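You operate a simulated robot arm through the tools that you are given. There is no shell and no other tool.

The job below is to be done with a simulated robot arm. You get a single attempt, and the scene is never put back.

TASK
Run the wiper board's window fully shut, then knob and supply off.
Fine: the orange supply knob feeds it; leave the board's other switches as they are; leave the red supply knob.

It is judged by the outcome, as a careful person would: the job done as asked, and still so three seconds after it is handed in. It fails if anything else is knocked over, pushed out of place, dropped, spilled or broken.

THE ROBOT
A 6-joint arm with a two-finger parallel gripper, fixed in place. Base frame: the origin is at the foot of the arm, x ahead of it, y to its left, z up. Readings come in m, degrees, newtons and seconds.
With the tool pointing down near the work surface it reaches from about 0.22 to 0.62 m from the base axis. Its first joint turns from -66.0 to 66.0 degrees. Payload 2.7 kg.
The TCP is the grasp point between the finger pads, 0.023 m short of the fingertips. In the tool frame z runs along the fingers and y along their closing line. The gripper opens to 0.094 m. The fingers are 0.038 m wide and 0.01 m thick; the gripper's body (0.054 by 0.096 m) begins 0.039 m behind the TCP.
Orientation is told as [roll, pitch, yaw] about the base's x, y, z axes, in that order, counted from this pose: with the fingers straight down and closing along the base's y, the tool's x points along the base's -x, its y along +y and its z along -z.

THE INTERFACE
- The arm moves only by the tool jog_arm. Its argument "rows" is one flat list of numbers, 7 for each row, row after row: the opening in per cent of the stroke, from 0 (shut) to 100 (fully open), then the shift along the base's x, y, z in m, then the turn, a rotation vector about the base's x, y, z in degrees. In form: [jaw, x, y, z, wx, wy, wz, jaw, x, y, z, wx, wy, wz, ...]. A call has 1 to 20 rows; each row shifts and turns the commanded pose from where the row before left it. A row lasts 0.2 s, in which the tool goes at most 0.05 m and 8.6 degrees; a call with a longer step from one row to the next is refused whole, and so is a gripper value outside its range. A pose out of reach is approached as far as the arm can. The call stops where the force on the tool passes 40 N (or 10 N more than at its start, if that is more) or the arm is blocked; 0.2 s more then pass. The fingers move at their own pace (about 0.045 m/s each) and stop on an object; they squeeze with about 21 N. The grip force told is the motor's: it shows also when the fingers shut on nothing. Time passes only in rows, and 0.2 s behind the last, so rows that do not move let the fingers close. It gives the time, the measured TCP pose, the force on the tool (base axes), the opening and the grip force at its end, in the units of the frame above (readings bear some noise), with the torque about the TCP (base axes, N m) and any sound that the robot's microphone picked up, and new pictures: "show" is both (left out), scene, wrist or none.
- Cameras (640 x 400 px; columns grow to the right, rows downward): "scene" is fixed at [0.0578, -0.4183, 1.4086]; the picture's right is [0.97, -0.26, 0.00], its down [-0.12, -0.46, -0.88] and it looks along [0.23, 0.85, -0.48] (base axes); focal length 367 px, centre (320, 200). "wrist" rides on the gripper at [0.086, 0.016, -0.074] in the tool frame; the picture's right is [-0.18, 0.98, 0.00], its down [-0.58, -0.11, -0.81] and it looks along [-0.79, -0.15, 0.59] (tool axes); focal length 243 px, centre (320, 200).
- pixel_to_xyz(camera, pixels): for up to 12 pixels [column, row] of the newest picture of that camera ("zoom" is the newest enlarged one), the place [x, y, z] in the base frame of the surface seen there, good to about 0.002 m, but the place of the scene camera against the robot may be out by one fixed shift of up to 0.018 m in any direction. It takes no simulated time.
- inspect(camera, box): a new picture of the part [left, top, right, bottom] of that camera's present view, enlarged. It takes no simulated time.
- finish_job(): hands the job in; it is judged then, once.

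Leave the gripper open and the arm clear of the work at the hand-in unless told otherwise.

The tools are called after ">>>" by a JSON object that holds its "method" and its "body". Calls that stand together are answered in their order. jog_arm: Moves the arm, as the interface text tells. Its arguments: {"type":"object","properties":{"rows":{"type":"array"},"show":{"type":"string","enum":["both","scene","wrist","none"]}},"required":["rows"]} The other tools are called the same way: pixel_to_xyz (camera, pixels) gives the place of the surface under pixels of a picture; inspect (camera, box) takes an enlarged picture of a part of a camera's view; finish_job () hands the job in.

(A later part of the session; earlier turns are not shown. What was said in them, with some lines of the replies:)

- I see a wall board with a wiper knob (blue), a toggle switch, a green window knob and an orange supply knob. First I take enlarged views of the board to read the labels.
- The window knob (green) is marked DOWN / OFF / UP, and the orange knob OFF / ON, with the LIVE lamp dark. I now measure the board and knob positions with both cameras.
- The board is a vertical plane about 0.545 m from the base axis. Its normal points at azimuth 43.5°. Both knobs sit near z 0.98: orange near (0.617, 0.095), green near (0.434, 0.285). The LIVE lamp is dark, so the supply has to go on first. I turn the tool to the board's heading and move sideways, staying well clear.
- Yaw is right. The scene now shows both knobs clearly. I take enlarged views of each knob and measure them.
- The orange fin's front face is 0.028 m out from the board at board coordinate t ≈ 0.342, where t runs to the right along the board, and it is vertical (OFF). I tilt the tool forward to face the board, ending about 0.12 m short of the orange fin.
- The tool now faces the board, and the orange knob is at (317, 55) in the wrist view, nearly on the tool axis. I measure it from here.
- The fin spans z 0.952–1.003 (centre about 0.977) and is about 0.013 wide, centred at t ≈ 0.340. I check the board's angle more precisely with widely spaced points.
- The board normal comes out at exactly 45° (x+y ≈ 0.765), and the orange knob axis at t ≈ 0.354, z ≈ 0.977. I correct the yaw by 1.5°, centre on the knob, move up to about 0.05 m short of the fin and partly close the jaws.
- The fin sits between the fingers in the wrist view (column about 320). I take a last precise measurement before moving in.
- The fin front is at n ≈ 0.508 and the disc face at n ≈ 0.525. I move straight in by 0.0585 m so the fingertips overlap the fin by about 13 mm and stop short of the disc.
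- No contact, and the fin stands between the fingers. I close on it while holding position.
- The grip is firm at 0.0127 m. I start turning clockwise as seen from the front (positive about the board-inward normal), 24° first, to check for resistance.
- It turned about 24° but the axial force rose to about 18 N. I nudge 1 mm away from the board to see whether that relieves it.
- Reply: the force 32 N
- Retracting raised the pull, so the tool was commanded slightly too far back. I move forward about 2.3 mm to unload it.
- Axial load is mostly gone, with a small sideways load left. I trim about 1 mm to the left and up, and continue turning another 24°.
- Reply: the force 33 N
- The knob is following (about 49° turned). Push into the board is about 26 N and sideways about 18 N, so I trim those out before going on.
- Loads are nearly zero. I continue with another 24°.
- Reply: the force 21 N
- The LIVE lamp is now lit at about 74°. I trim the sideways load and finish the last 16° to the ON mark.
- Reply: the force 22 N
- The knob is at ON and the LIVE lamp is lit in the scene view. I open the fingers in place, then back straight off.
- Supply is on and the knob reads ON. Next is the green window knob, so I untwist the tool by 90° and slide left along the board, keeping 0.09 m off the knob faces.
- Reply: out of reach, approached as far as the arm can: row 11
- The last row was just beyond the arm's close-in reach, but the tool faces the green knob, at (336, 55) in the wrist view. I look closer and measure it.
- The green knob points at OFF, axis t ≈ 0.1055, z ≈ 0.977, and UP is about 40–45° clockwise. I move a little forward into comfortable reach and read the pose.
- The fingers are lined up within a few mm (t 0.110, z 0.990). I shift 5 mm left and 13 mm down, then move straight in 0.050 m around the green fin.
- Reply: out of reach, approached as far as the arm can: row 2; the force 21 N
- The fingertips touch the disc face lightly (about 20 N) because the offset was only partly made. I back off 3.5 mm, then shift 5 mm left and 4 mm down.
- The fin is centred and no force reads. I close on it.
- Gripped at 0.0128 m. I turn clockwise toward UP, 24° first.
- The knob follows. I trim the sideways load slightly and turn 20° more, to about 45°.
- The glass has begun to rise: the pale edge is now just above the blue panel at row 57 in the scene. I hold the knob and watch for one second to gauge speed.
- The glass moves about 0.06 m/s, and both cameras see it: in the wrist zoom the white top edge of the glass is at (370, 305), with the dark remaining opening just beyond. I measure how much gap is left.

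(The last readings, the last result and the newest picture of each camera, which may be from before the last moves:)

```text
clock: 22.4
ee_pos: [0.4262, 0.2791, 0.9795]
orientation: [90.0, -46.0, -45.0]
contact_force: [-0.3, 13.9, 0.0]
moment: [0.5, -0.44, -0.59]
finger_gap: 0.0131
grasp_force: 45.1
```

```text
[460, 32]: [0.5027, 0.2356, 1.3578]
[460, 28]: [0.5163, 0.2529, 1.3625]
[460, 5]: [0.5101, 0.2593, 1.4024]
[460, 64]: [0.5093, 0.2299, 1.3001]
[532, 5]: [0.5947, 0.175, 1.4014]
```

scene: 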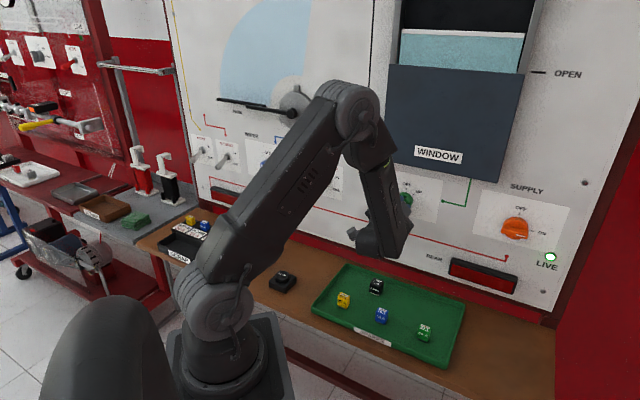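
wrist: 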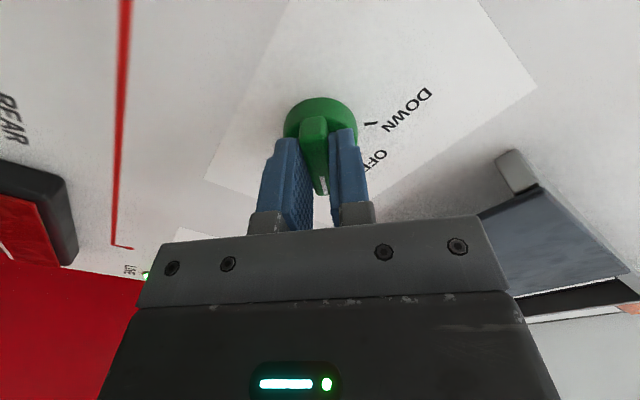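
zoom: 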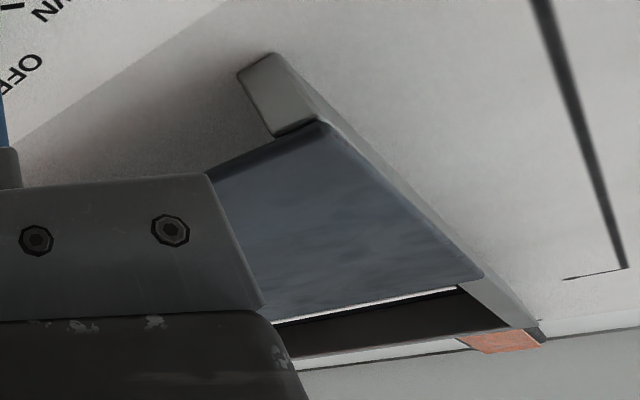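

Glass top is at z 1.36 and the frame head at about 1.49, so roughly two more seconds. I hold for 1.2 s and look again.

>>> {"method": "jog_arm", "body": {"rows": [0, 0, 0, 0, 0, 0, 0, 0, 0, 0, 0, 0, 0, 0, 0, 0, 0, 0, 0, 0, 0, 0, 0, 0, 0, 0, 0, 0, 0, 0, 0, 0, 0, 0, 0]}}

>>> {"method": "inspect", "body": {"camera": "wrist", "box": [490, 220, 640, 330]}}

```text
clock: 23.6
ee_pos: [0.4253, 0.2795, 0.9785]
orientation: [90.1, -46.1, -44.9]
contact_force: [1.6, 13.4, 2.4]
moment: [-0.08, 0.06, 0.19]
finger_gap: 0.013
grasp_force: 44.8
```

scene: 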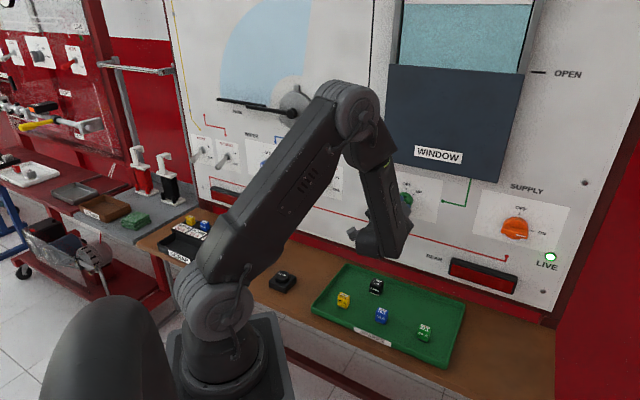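
wrist: 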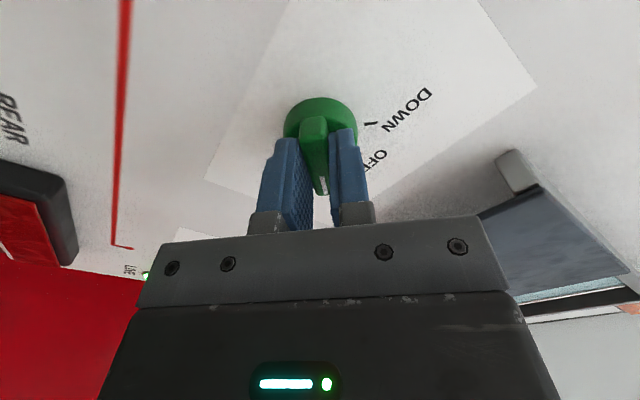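

```text
3.64 times, centred on (565, 275) of wrist
```

zoom: 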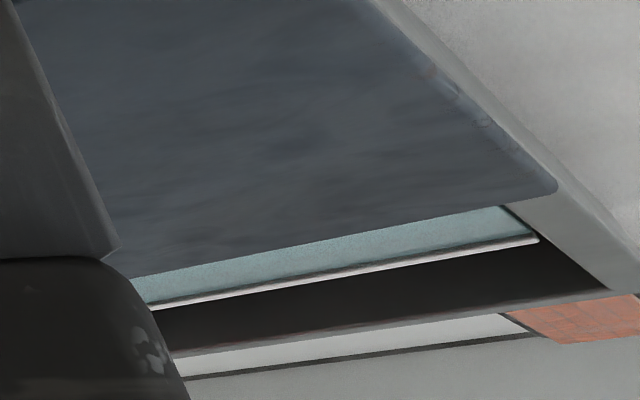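

>>> {"method": "pixel_to_xyz", "body": {"camera": "zoom", "pixels": [[350, 272], [350, 265], [350, 300], [350, 325], [350, 240], [450, 280]]}}

```text
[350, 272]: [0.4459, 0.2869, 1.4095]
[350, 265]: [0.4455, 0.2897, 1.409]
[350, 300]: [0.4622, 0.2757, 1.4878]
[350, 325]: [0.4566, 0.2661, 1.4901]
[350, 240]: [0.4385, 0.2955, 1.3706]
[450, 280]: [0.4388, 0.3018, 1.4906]
```

Glass top is at z 1.41, rising at 0.04 m/s, with about 0.08 m to go. I hold for 1.8 s more.

>>> {"method": "jog_arm", "body": {"rows": [0, 0, 0, 0, 0, 0, 0, 0, 0, 0, 0, 0, 0, 0, 0, 0, 0, 0, 0, 0, 0, 0, 0, 0, 0, 0, 0, 0, 0, 0, 0, 0, 0, 0, 0, 0, 0, 0, 0, 0, 0, 0, 0, 0, 0, 0, 0, 0, 0, 0, 0, 0, 0, 0, 0, 0]}}

>>> {"method": "inspect", "body": {"camera": "wrist", "box": [490, 220, 640, 330]}}

```text
clock: 25.4
ee_pos: [0.4267, 0.2794, 0.9781]
orientation: [90.0, -46.0, -45.1]
contact_force: [4.1, 12.6, 1.5]
moment: [-0.15, 0.18, 0.3]
finger_gap: 0.0128
grasp_force: 45.3
```

scene: 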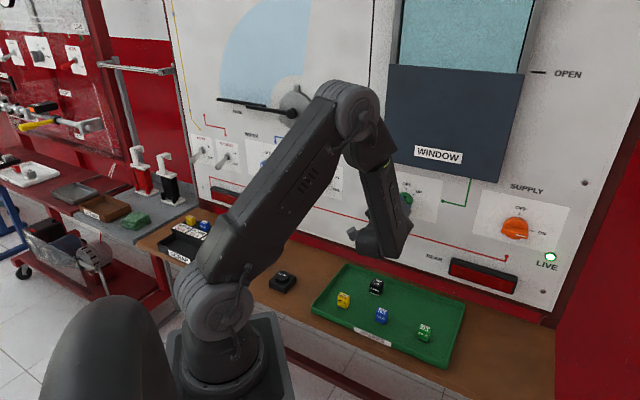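
wrist: 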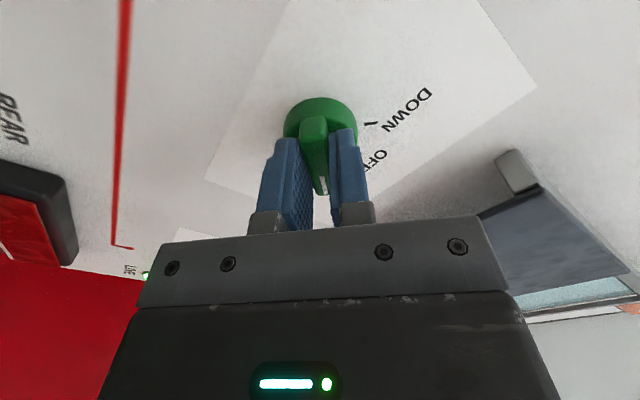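

```text
3.64 times, centred on (565, 275) of wrist
```

zoom: 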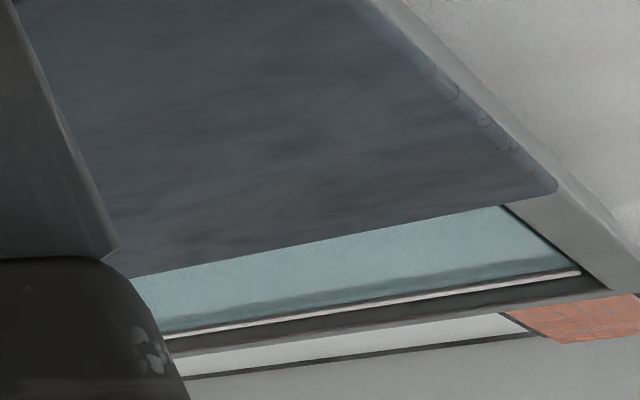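

>>> {"method": "pixel_to_xyz", "body": {"camera": "zoom", "pixels": [[350, 306], [350, 303], [350, 318], [350, 330], [350, 290], [450, 306]]}}

```text
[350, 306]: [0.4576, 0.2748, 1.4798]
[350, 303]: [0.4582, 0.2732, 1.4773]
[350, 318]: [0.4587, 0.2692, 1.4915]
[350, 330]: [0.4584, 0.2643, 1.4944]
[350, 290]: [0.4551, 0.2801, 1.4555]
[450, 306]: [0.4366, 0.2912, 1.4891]
```

Glass top is at z 1.478, nearly at the head. I hold for 0.6 s more and check.

>>> {"method": "jog_arm", "body": {"rows": [0, 0, 0, 0, 0, 0, 0, 0, 0, 0, 0, 0, 0, 0], "show": "wrist"}}

>>> {"method": "inspect", "body": {"camera": "wrist", "box": [490, 220, 640, 330]}}

```text
clock: 26.0
ee_pos: [0.4269, 0.2792, 0.9794]
orientation: [90.0, -46.0, -44.9]
contact_force: [3.3, 13.0, 2.2]
moment: [-0.08, 0.14, 0.2]
finger_gap: 0.0128
grasp_force: 45.6
```

wrist: 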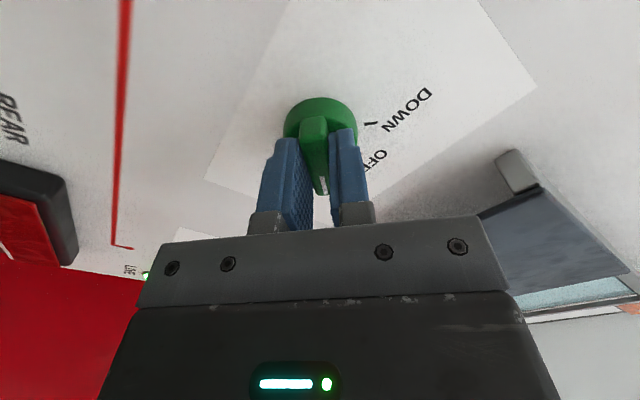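

```text
3.64 times, centred on (565, 275) of wrist
```

zoom: 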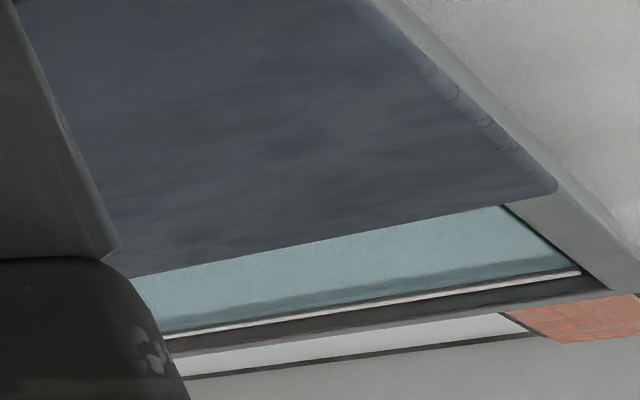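

The glass edge has not moved between the last two pictures, so it has stopped. I check for any gap left between its edge and the frame head.

>>> {"method": "pixel_to_xyz", "body": {"camera": "zoom", "pixels": [[350, 296], [350, 300], [350, 302], [350, 304], [350, 306], [350, 308], [350, 310], [350, 312], [350, 314], [350, 316], [350, 320], [350, 324]]}}

>>> {"method": "inspect", "body": {"camera": "wrist", "box": [580, 260, 640, 310]}}

```text
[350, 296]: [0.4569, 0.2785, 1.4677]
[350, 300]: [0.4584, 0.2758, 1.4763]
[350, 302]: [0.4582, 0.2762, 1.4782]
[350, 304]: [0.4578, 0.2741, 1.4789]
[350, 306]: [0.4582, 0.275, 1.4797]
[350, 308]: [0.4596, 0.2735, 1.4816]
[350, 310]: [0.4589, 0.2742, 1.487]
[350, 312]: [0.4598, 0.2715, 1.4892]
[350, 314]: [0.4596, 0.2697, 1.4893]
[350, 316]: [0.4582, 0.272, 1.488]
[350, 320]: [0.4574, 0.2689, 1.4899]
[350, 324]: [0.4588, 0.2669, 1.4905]
```

```text
8.00 times, centred on (610, 285) of wrist
```

zoom: 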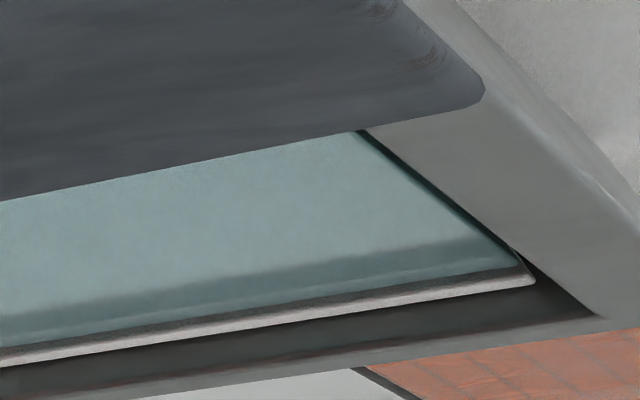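

The glass top edge sits right under the frame head and has stopped moving, which is the end of travel. I turn the window knob back toward OFF, counter-clockwise 24° first.

>>> {"method": "jog_arm", "body": {"rows": [0, 0, 0, 0, -5.785, -5.785, 0, 0, 0, 0, 0, -5.785, -5.785, 0, 0, 0, 0, 0, -5.785, -5.785, 0], "show": "wrist"}}

```text
clock: 26.8
ee_pos: [0.4257, 0.2791, 0.9782]
orientation: [89.6, -70.6, -44.6]
contact_force: [5.6, 18.7, -6.7]
moment: [0.7, -0.75, -0.22]
finger_gap: 0.0127
grasp_force: 45.3
```

wrist: 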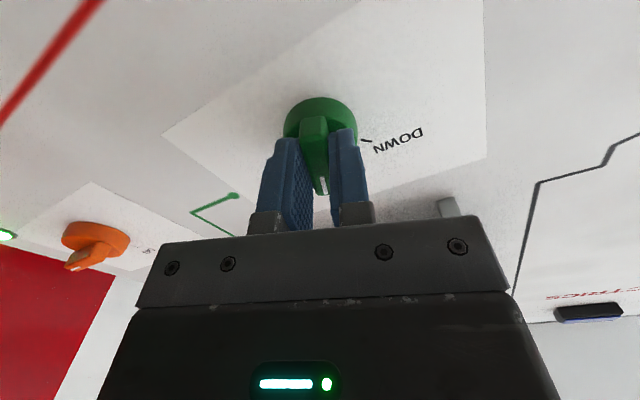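

About 19° left to OFF. I trim the axial load and finish.

>>> {"method": "jog_arm", "body": {"rows": [0, 0.0004, 0.001, 0, 0, 0, 0, 0, 0, 0, 0, -4.57, -4.57, 0, 0, 0, 0, 0, -4.57, -4.57, 0, 0, 0, 0, 0, -4.57, -4.57, 0, 0, 0, 0, 0, 0, 0, 0]}}

```text
clock: 28.0
ee_pos: [0.4271, 0.2778, 0.9787]
orientation: [-143.8, -90.0, -171.5]
contact_force: [4.4, -12.0, 2.2]
moment: [-0.26, 0.29, 0.01]
finger_gap: 0.0132
grasp_force: 44.9
```

scene: 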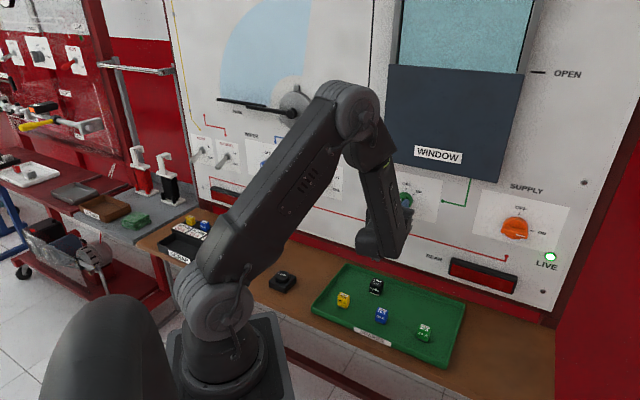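
wrist: 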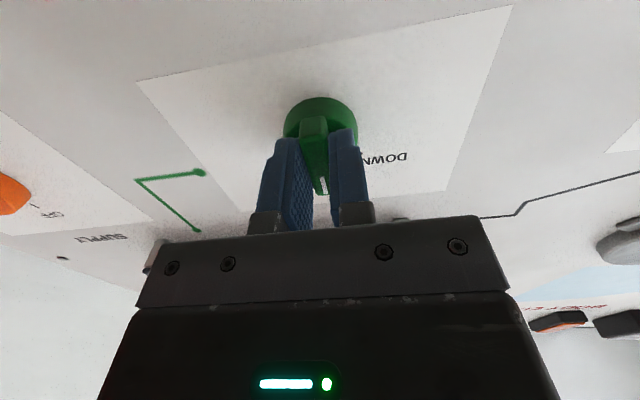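

The green knob is back upright at OFF. I open the fingers and back straight off.

>>> {"method": "jog_arm", "body": {"rows": [45, 0, 0, 0, 0, 0, 0, 45, 0, 0, 0, 0, 0, 0, 45, 0, 0, 0, 0, 0, 0, 45, -0.011, -0.011, 0, 0, 0, 0, 45, -0.011, -0.011, 0, 0, 0, 0, 45, -0.011, -0.011, 0.003, 0, 0, 0]}}

>>> {"method": "inspect", "body": {"camera": "wrist", "box": [240, 0, 400, 120]}}

```text
clock: 29.4
ee_pos: [0.3929, 0.2468, 0.9833]
orientation: [70.4, -89.5, -25.3]
contact_force: [-0.2, -0.2, -0.1]
moment: [0.0, 0.0, 0.02]
finger_gap: 0.0422
grasp_force: 0.1
```

scene: 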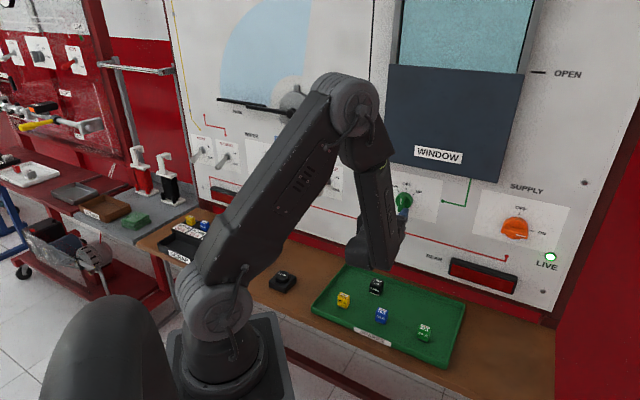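
wrist: 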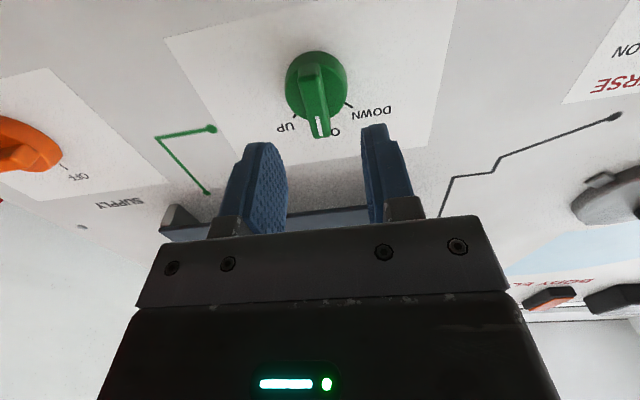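

```text
3.33 times, centred on (320, 60) of wrist
```

zoom: 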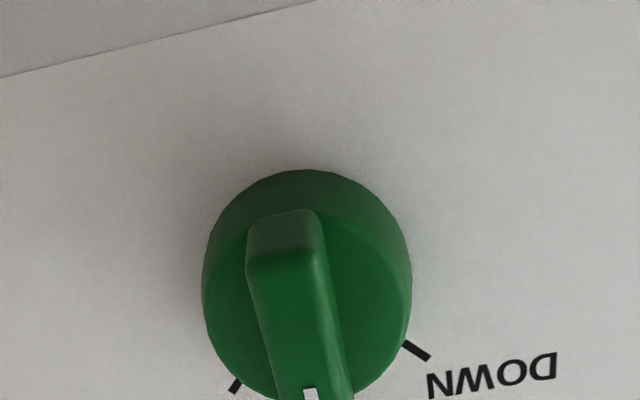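

The green knob reads OFF. Before switching the supply off, I want to confirm the window is fully shut by looking at its top. I back away from the board and raise the tool to z ≈ 1.33 for a view of the window head.

>>> {"method": "jog_arm", "body": {"rows": [45, 0.0067, -0.0169, 0.0347, 0, 0, 0, 45, 0.0067, -0.0169, 0.0347, 0, 0, 0, 45, 0.0067, -0.0169, 0.0347, 0, 0, 0, 45, 0.0067, -0.0169, 0.0347, 0, 0, 0, 45, 0.0067, -0.0169, 0.0347, 0, 0, 0, 45, 0.0067, -0.0169, 0.0347, 0, 0, 0, 45, 0.0067, -0.0169, 0.0347, 0, 0, 0, 45, 0.0067, -0.0169, 0.0347, 0, 0, 0, 45, 0.0067, -0.0169, 0.0347, 0, 0, 0, 45, 0.0067, -0.0169, 0.0347, 0, 0, 0]}}

```text
clock: 31.6
ee_pos: [0.4587, 0.078, 1.3294]
orientation: [51.7, -89.9, -6.7]
contact_force: [1.0, -0.2, 0.3]
moment: [0.01, -0.02, -0.02]
finger_gap: 0.0422
grasp_force: 0.0
```

scene: 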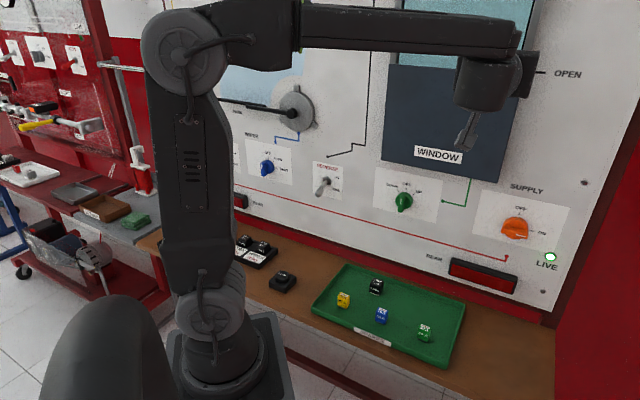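
wrist: 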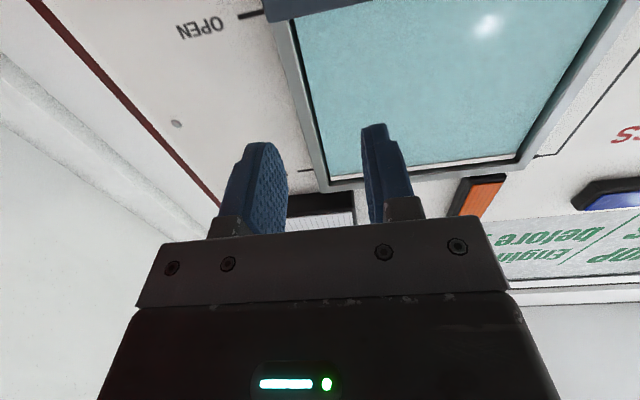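

The glass fills the opening in the wrist view, and a second tick, probably the shut mark, is at (305, 170) beside the finger. I enlarge the window head.

>>> {"method": "inspect", "body": {"camera": "wrist", "box": [240, 130, 400, 230]}}

>>> {"method": "inspect", "body": {"camera": "wrist", "box": [400, 100, 560, 200]}}

```text
4.00 times, centred on (320, 180) of wrist
```

zoom: 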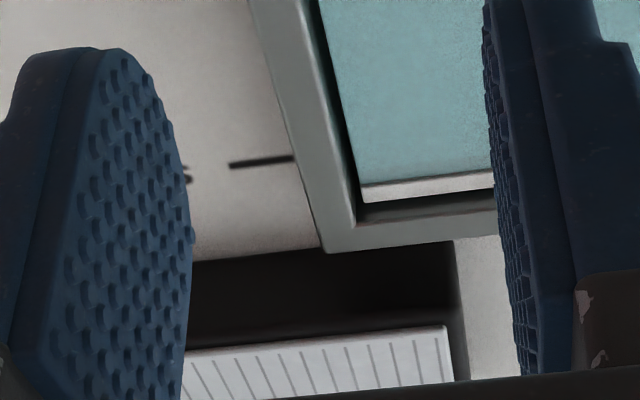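

```text
4.00 times, centred on (480, 150) of wrist
```

zoom: 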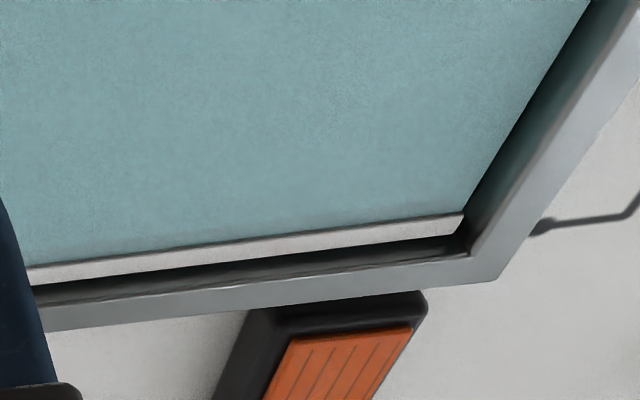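

I measure the tick's height against the glass edge and the head.

>>> {"method": "pixel_to_xyz", "body": {"camera": "wrist", "pixels": [[300, 171], [308, 170], [350, 176], [350, 178], [350, 181], [350, 183], [350, 186], [245, 16], [490, 160], [490, 164], [490, 167], [490, 170]]}}

>>> {"method": "pixel_to_xyz", "body": {"camera": "scene", "pixels": [[540, 73]]}}

```text
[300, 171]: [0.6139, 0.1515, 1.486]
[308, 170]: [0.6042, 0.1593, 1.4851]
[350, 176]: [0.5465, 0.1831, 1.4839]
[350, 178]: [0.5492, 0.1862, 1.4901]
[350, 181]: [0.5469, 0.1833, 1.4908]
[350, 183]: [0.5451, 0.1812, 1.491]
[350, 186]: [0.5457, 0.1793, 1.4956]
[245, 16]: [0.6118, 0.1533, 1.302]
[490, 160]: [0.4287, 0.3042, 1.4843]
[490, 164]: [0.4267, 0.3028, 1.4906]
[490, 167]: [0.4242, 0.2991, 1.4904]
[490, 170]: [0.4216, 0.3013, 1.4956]
```

```text
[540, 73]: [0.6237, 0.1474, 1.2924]
```

The shut tick is at z 1.4855 and the glass edge at 1.484–1.486, level with it, just as the OPEN tick matched the open position. The window is fully shut. I go back to the orange knob, twisting the tool 90° clockwise to match its ON position, and stop about 0.09 m short of it.

>>> {"method": "jog_arm", "body": {"rows": [45, 0.0079, -0.0027, -0.0318, 5.785, 5.785, 0, 45, 0.0079, -0.0027, -0.0318, 5.785, 5.785, 0, 45, 0.0079, -0.0027, -0.0318, 5.785, 5.785, 0, 45, 0.0079, -0.0027, -0.0318, 5.785, 5.785, 0, 45, 0.0079, -0.0027, -0.0318, 5.785, 5.785, 0, 45, 0.0079, -0.0027, -0.0318, 5.785, 5.785, 0, 45, 0.0079, -0.0027, -0.0318, 5.785, 5.785, 0, 45, 0.0079, -0.0027, -0.0318, 5.785, 5.785, 0, 45, 0.0079, -0.0027, -0.0318, 5.785, 5.785, 0, 45, 0.0079, -0.0027, -0.0318, 5.785, 5.785, 0, 45, 0.0079, -0.0027, -0.0318, 5.785, 5.785, 0]}}

```text
clock: 34.0
ee_pos: [0.5487, 0.0499, 0.9801]
orientation: [90.1, 0.2, -45.0]
contact_force: [0.5, 0.9, 1.1]
moment: [0.03, -0.01, -0.01]
finger_gap: 0.042
grasp_force: 0.1
```

scene: 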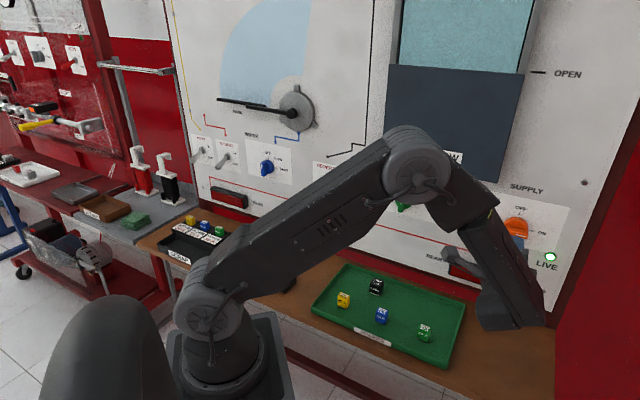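
wrist: 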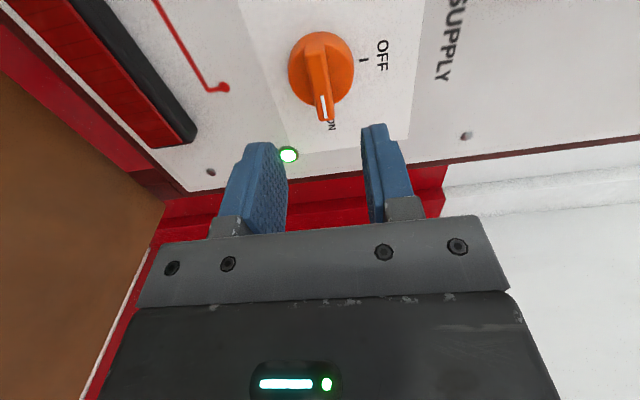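

The orange fin, at ON, lies between the fingers near (320, 80). I measure its height before moving in.

>>> {"method": "pixel_to_xyz", "body": {"camera": "wrist", "pixels": [[313, 65], [318, 65], [323, 65], [317, 80], [321, 80], [327, 80], [320, 95], [325, 95], [292, 70], [351, 70], [317, 50], [326, 112]]}}

>>> {"method": "inspect", "body": {"camera": "wrist", "box": [240, 10, 400, 130]}}

```text
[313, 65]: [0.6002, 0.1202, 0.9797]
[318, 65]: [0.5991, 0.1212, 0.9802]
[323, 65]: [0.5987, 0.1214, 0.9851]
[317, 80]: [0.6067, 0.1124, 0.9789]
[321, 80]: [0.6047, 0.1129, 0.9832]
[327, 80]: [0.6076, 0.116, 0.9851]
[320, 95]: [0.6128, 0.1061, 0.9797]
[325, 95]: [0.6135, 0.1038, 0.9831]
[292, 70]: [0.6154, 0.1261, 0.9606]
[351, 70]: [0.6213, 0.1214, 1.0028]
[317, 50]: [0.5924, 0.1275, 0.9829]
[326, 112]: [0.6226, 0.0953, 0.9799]
```

```text
3.33 times, centred on (320, 70) of wrist
```

zoom: 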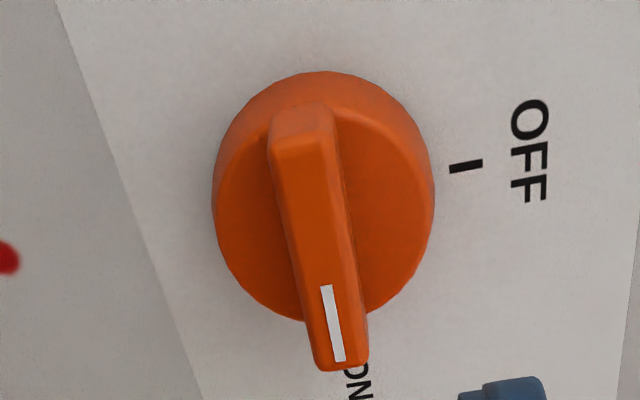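

The axis is at t ≈ 0.3515, z ≈ 0.981. I move straight in 0.076 m and close on the fin.

>>> {"method": "jog_arm", "body": {"rows": [45, 0.0106, 0.0109, 0.0002, 0, 0, 0, 45, 0.0106, 0.0109, 0.0002, 0, 0, 0, 45, 0.0106, 0.0109, 0.0002, 0, 0, 0, 45, 0.0106, 0.0109, 0.0002, 0, 0, 0, 45, 0.0104, 0.0107, 0.0002, 0, 0, 0], "show": "wrist"}}

```text
clock: 35.2
ee_pos: [0.6013, 0.1036, 0.9811]
orientation: [90.0, 0.1, -45.0]
contact_force: [0.1, 0.3, 0.0]
moment: [0.01, -0.01, -0.04]
finger_gap: 0.0421
grasp_force: 0.0
```

wrist: 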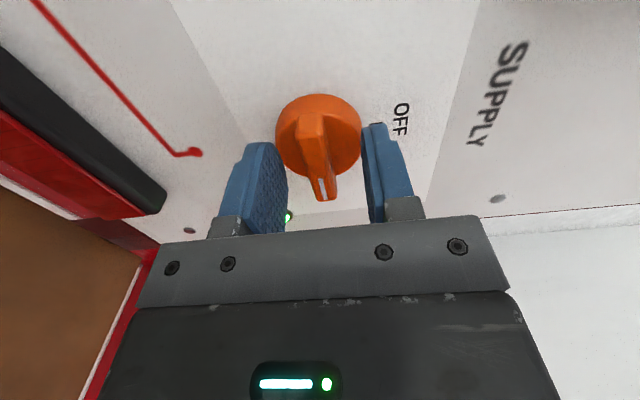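

No contact, and the fin is centred. I close the fingers.

>>> {"method": "jog_arm", "body": {"rows": [0, 0, 0, 0, 0, 0, 0, 0, 0, 0, 0, 0, 0, 0, 0, 0, 0, 0, 0, 0, 0], "show": "none"}}

```text
clock: 36.0
ee_pos: [0.6007, 0.1043, 0.9796]
orientation: [89.8, 0.2, -44.9]
contact_force: [3.2, 2.3, -7.0]
moment: [-0.06, -0.09, -0.25]
finger_gap: 0.013
grasp_force: 45.1
```

Gripped at 0.013 m with low side load. I turn counter-clockwise toward OFF, 24° first.

>>> {"method": "jog_arm", "body": {"rows": [0, 0, 0, 0, -5.785, -5.785, 0, 0, 0, 0, 0, -5.785, -5.785, 0, 0, 0, 0, 0, -5.785, -5.785, 0], "show": "wrist"}}

```text
clock: 36.8
ee_pos: [0.6012, 0.103, 0.9788]
orientation: [89.8, -24.5, -45.0]
contact_force: [22.5, 6.7, -19.8]
moment: [0.12, -0.01, -0.13]
finger_gap: 0.0129
grasp_force: 44.6
```

wrist: 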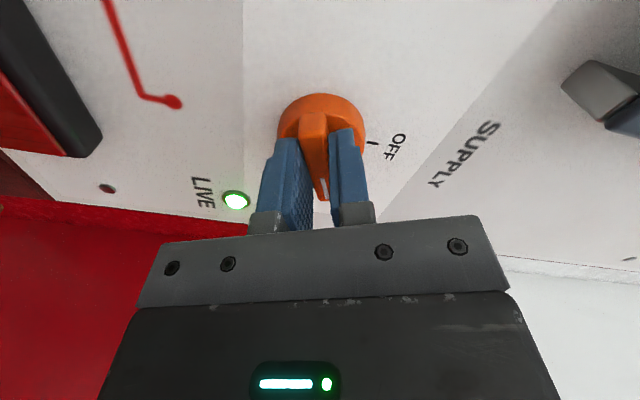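

It follows. I trim the loads (about 1 mm in and down), then turn 24° more.

>>> {"method": "jog_arm", "body": {"rows": [0, 0.0011, 0.0003, -0.001, 0, 0, 0, 0, 0, 0, 0, -5.785, -5.785, 0, 0, 0, 0, 0, -5.785, -5.785, 0, 0, 0, 0, 0, -5.785, -5.785, 0], "show": "wrist"}}

```text
clock: 37.8
ee_pos: [0.6019, 0.1032, 0.9775]
orientation: [89.6, -49.1, -44.8]
contact_force: [14.2, 3.8, -23.3]
moment: [0.21, -0.1, -0.16]
finger_gap: 0.0127
grasp_force: 45.6
```

wrist: 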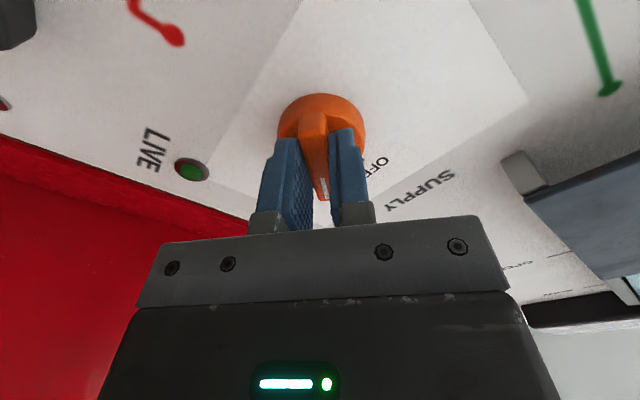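

The LIVE lamp has gone dark. I trim again and continue another 24°.

>>> {"method": "jog_arm", "body": {"rows": [0, 0.0009, 0.0002, -0.0013, 0, 0, 0, 0, 0, 0, 0, -5.785, -5.785, 0, 0, 0, 0, 0, -5.785, -5.785, 0, 0, 0, 0, 0, -5.785, -5.785, 0], "show": "wrist"}}

```text
clock: 38.8
ee_pos: [0.6028, 0.1024, 0.9767]
orientation: [89.3, -73.7, -44.4]
contact_force: [3.7, -4.0, -20.4]
moment: [-0.22, 0.27, 0.14]
finger_gap: 0.0127
grasp_force: 45.0
```

wrist: 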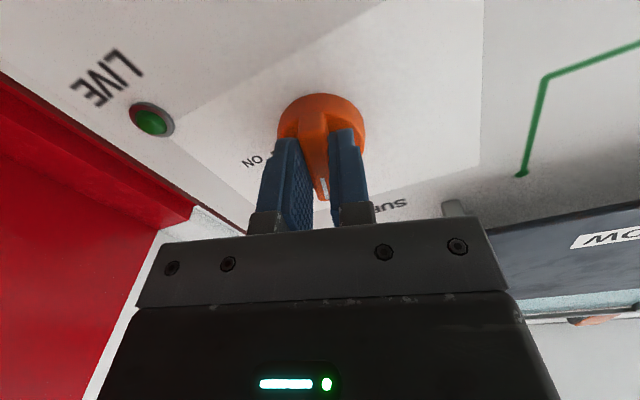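

About 16° left to OFF. I finish it.

>>> {"method": "jog_arm", "body": {"rows": [0, 0.0003, -0.0003, -0.001, 0, 0, 0, 0, 0, 0, 0, -5.76, -5.76, 0, 0, 0, 0, 0, -5.76, -5.76, 0, 0, 0, 0, 0, 0, 0, 0]}}

```text
clock: 39.8
ee_pos: [0.6034, 0.1022, 0.9773]
orientation: [-3.2, -89.9, 47.9]
contact_force: [6.0, -13.5, -12.6]
moment: [-0.97, 1.01, 0.05]
finger_gap: 0.0128
grasp_force: 45.0
```

scene: 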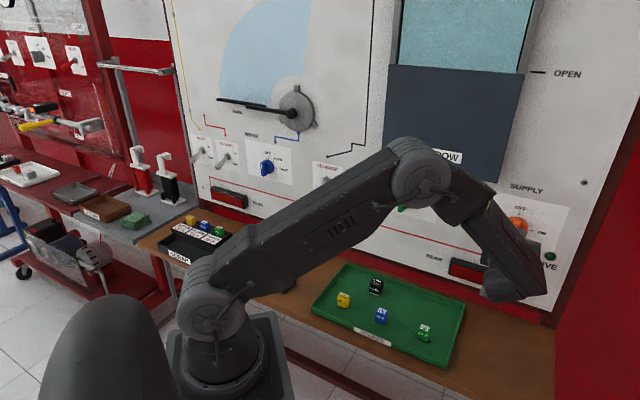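
wrist: 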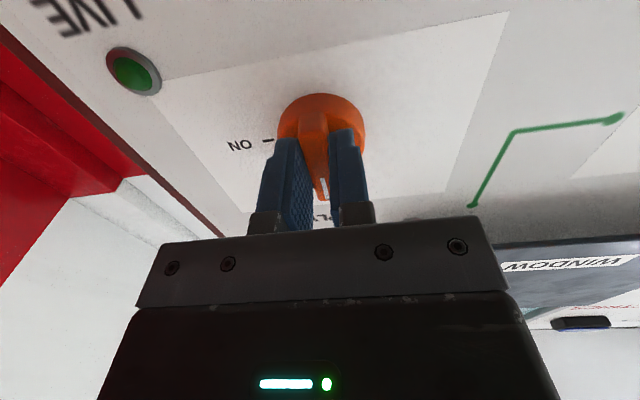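

The orange fin is upright at OFF and the lamp is dark. I open the fingers and back straight off, well clear.

>>> {"method": "jog_arm", "body": {"rows": [45, 0, 0, 0, 0, 0, 0, 45, 0, 0, 0, 0, 0, 0, 45, 0, 0, 0, 0, 0, 0, 45, -0.014, -0.014, 0, 0, 0, 0, 45, -0.014, -0.014, 0, 0, 0, 0, 45, -0.014, -0.014, 0, 0, 0, 0, 45, -0.014, -0.014, 0, 0, 0, 0, 60, -0.014, -0.014, 0, 0, 0, 0]}}

>>> {"method": "inspect", "body": {"camera": "wrist", "box": [240, 0, 400, 120]}}

```text
clock: 41.6
ee_pos: [0.5325, 0.0345, 0.9771]
orientation: [72.1, -90.0, -27.0]
contact_force: [0.7, 0.0, -0.5]
moment: [0.01, -0.02, 0.0]
finger_gap: 0.0563
grasp_force: 0.1
```

scene: 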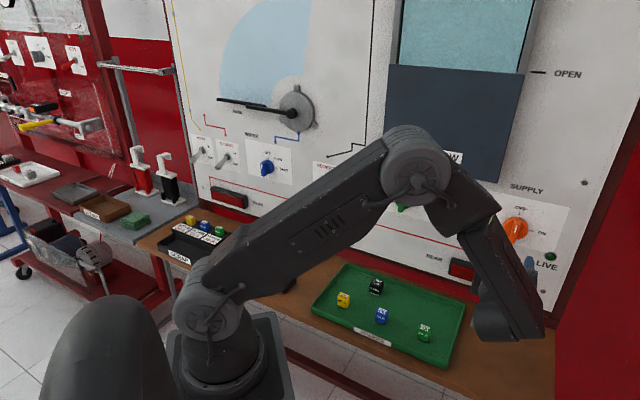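
wrist: 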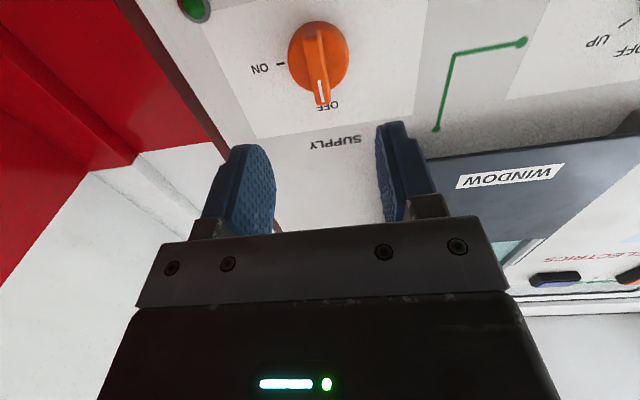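

```text
3.33 times, centred on (320, 60) of wrist
```

zoom: 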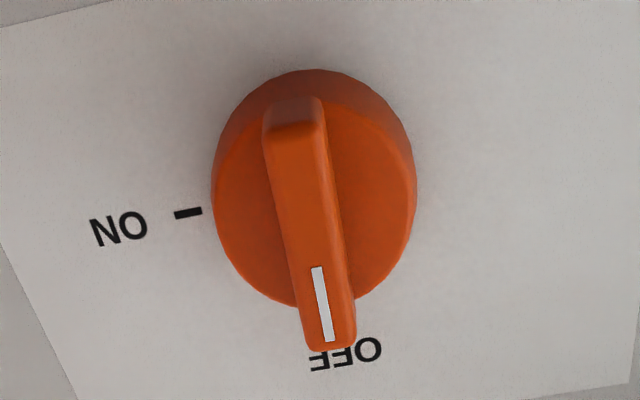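

The supply knob points at OFF. I raise the arm back to the earlier viewpoint, opening the gripper fully, for a final check of the window and both knobs.

>>> {"method": "jog_arm", "body": {"rows": [100, -0.0074, 0.0044, 0.0352, 0, 0, 0, 100, -0.0074, 0.0044, 0.0352, 0, 0, 0, 100, -0.0074, 0.0044, 0.0352, 0, 0, 0, 100, -0.0074, 0.0044, 0.0352, 0, 0, 0, 100, -0.0074, 0.0044, 0.0352, 0, 0, 0, 100, -0.0074, 0.0044, 0.0352, 0, 0, 0, 100, -0.0074, 0.0044, 0.0352, 0, 0, 0, 100, -0.0074, 0.0044, 0.0352, 0, 0, 0, 100, -0.0074, 0.0044, 0.0352, 0, 0, 0, 100, -0.0074, 0.0044, 0.0352, 0, 0, 0]}}

>>> {"method": "inspect", "body": {"camera": "wrist", "box": [240, 100, 400, 220]}}

>>> {"method": "inspect", "body": {"camera": "scene", "box": [360, 150, 580, 290]}}

>>> {"method": "inspect", "body": {"camera": "scene", "box": [170, 100, 370, 220]}}

```text
clock: 43.8
ee_pos: [0.4565, 0.0757, 1.3257]
orientation: [75.9, -89.9, -31.1]
contact_force: [-0.6, -0.3, -0.7]
moment: [-0.04, 0.0, -0.02]
finger_gap: 0.0944
grasp_force: 0.1
```

scene: 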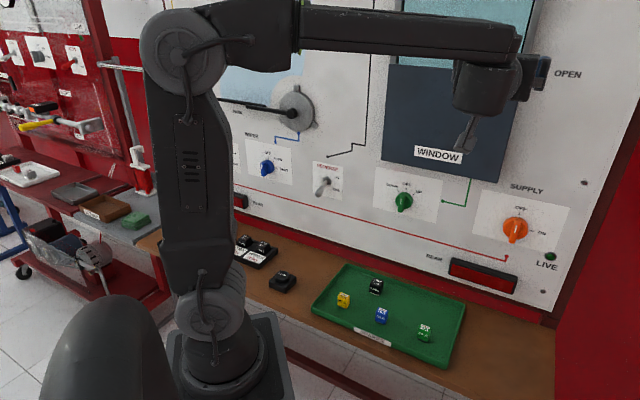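
wrist: 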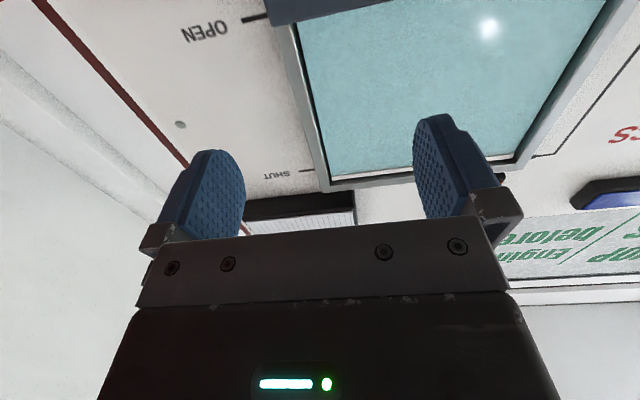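

```text
3.33 times, centred on (320, 160) of wrist
```

zoom: 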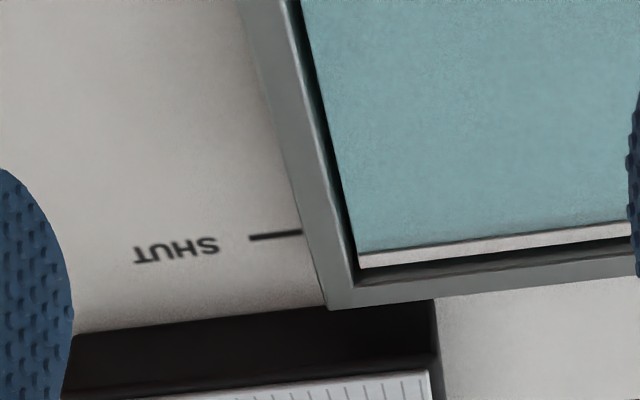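

```text
2.86 times, centred on (470, 220) of scene
```

zoom: 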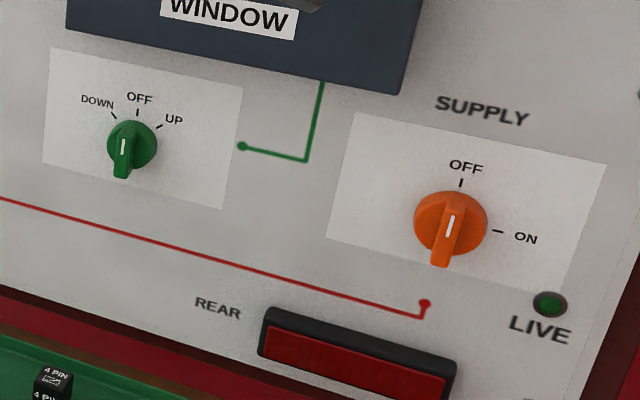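

```text
3.20 times, centred on (270, 160) of scene
```

zoom: 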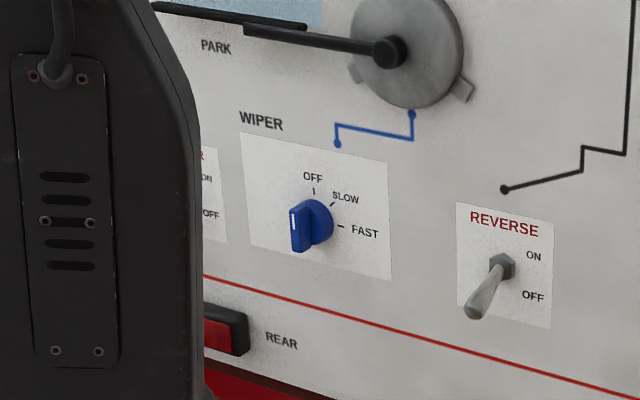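

The tick is labelled SHUT and the glass edge is level with it. The green knob is at OFF, the orange knob at OFF and the LIVE lamp dark. The wiper and reverse switches and the bench items look unchanged. The gripper is open and the arm is clear, so I hand the job in.

>>> {"method": "finish_job", "body": {}}

```text
The job is handed in.
```

The window is fully shut, and both the window knob and the orange supply knob are back at OFF.

- **Window:** the glass ran up until it stopped. Its top edge is level with the SHUT mark to within about 2 mm.
- **Supply:** I switched the orange knob on to run the window and off again afterwards. The LIVE lamp is dark.
- **Everything else:** I did not touch the red supply knob or the board's other switches. The wiper and reverse switches and the bench items looked unchanged at the end. The arm hid the switches at the far left in that last picture, but it never went near them.

The gripper is open and the arm is clear of the board.
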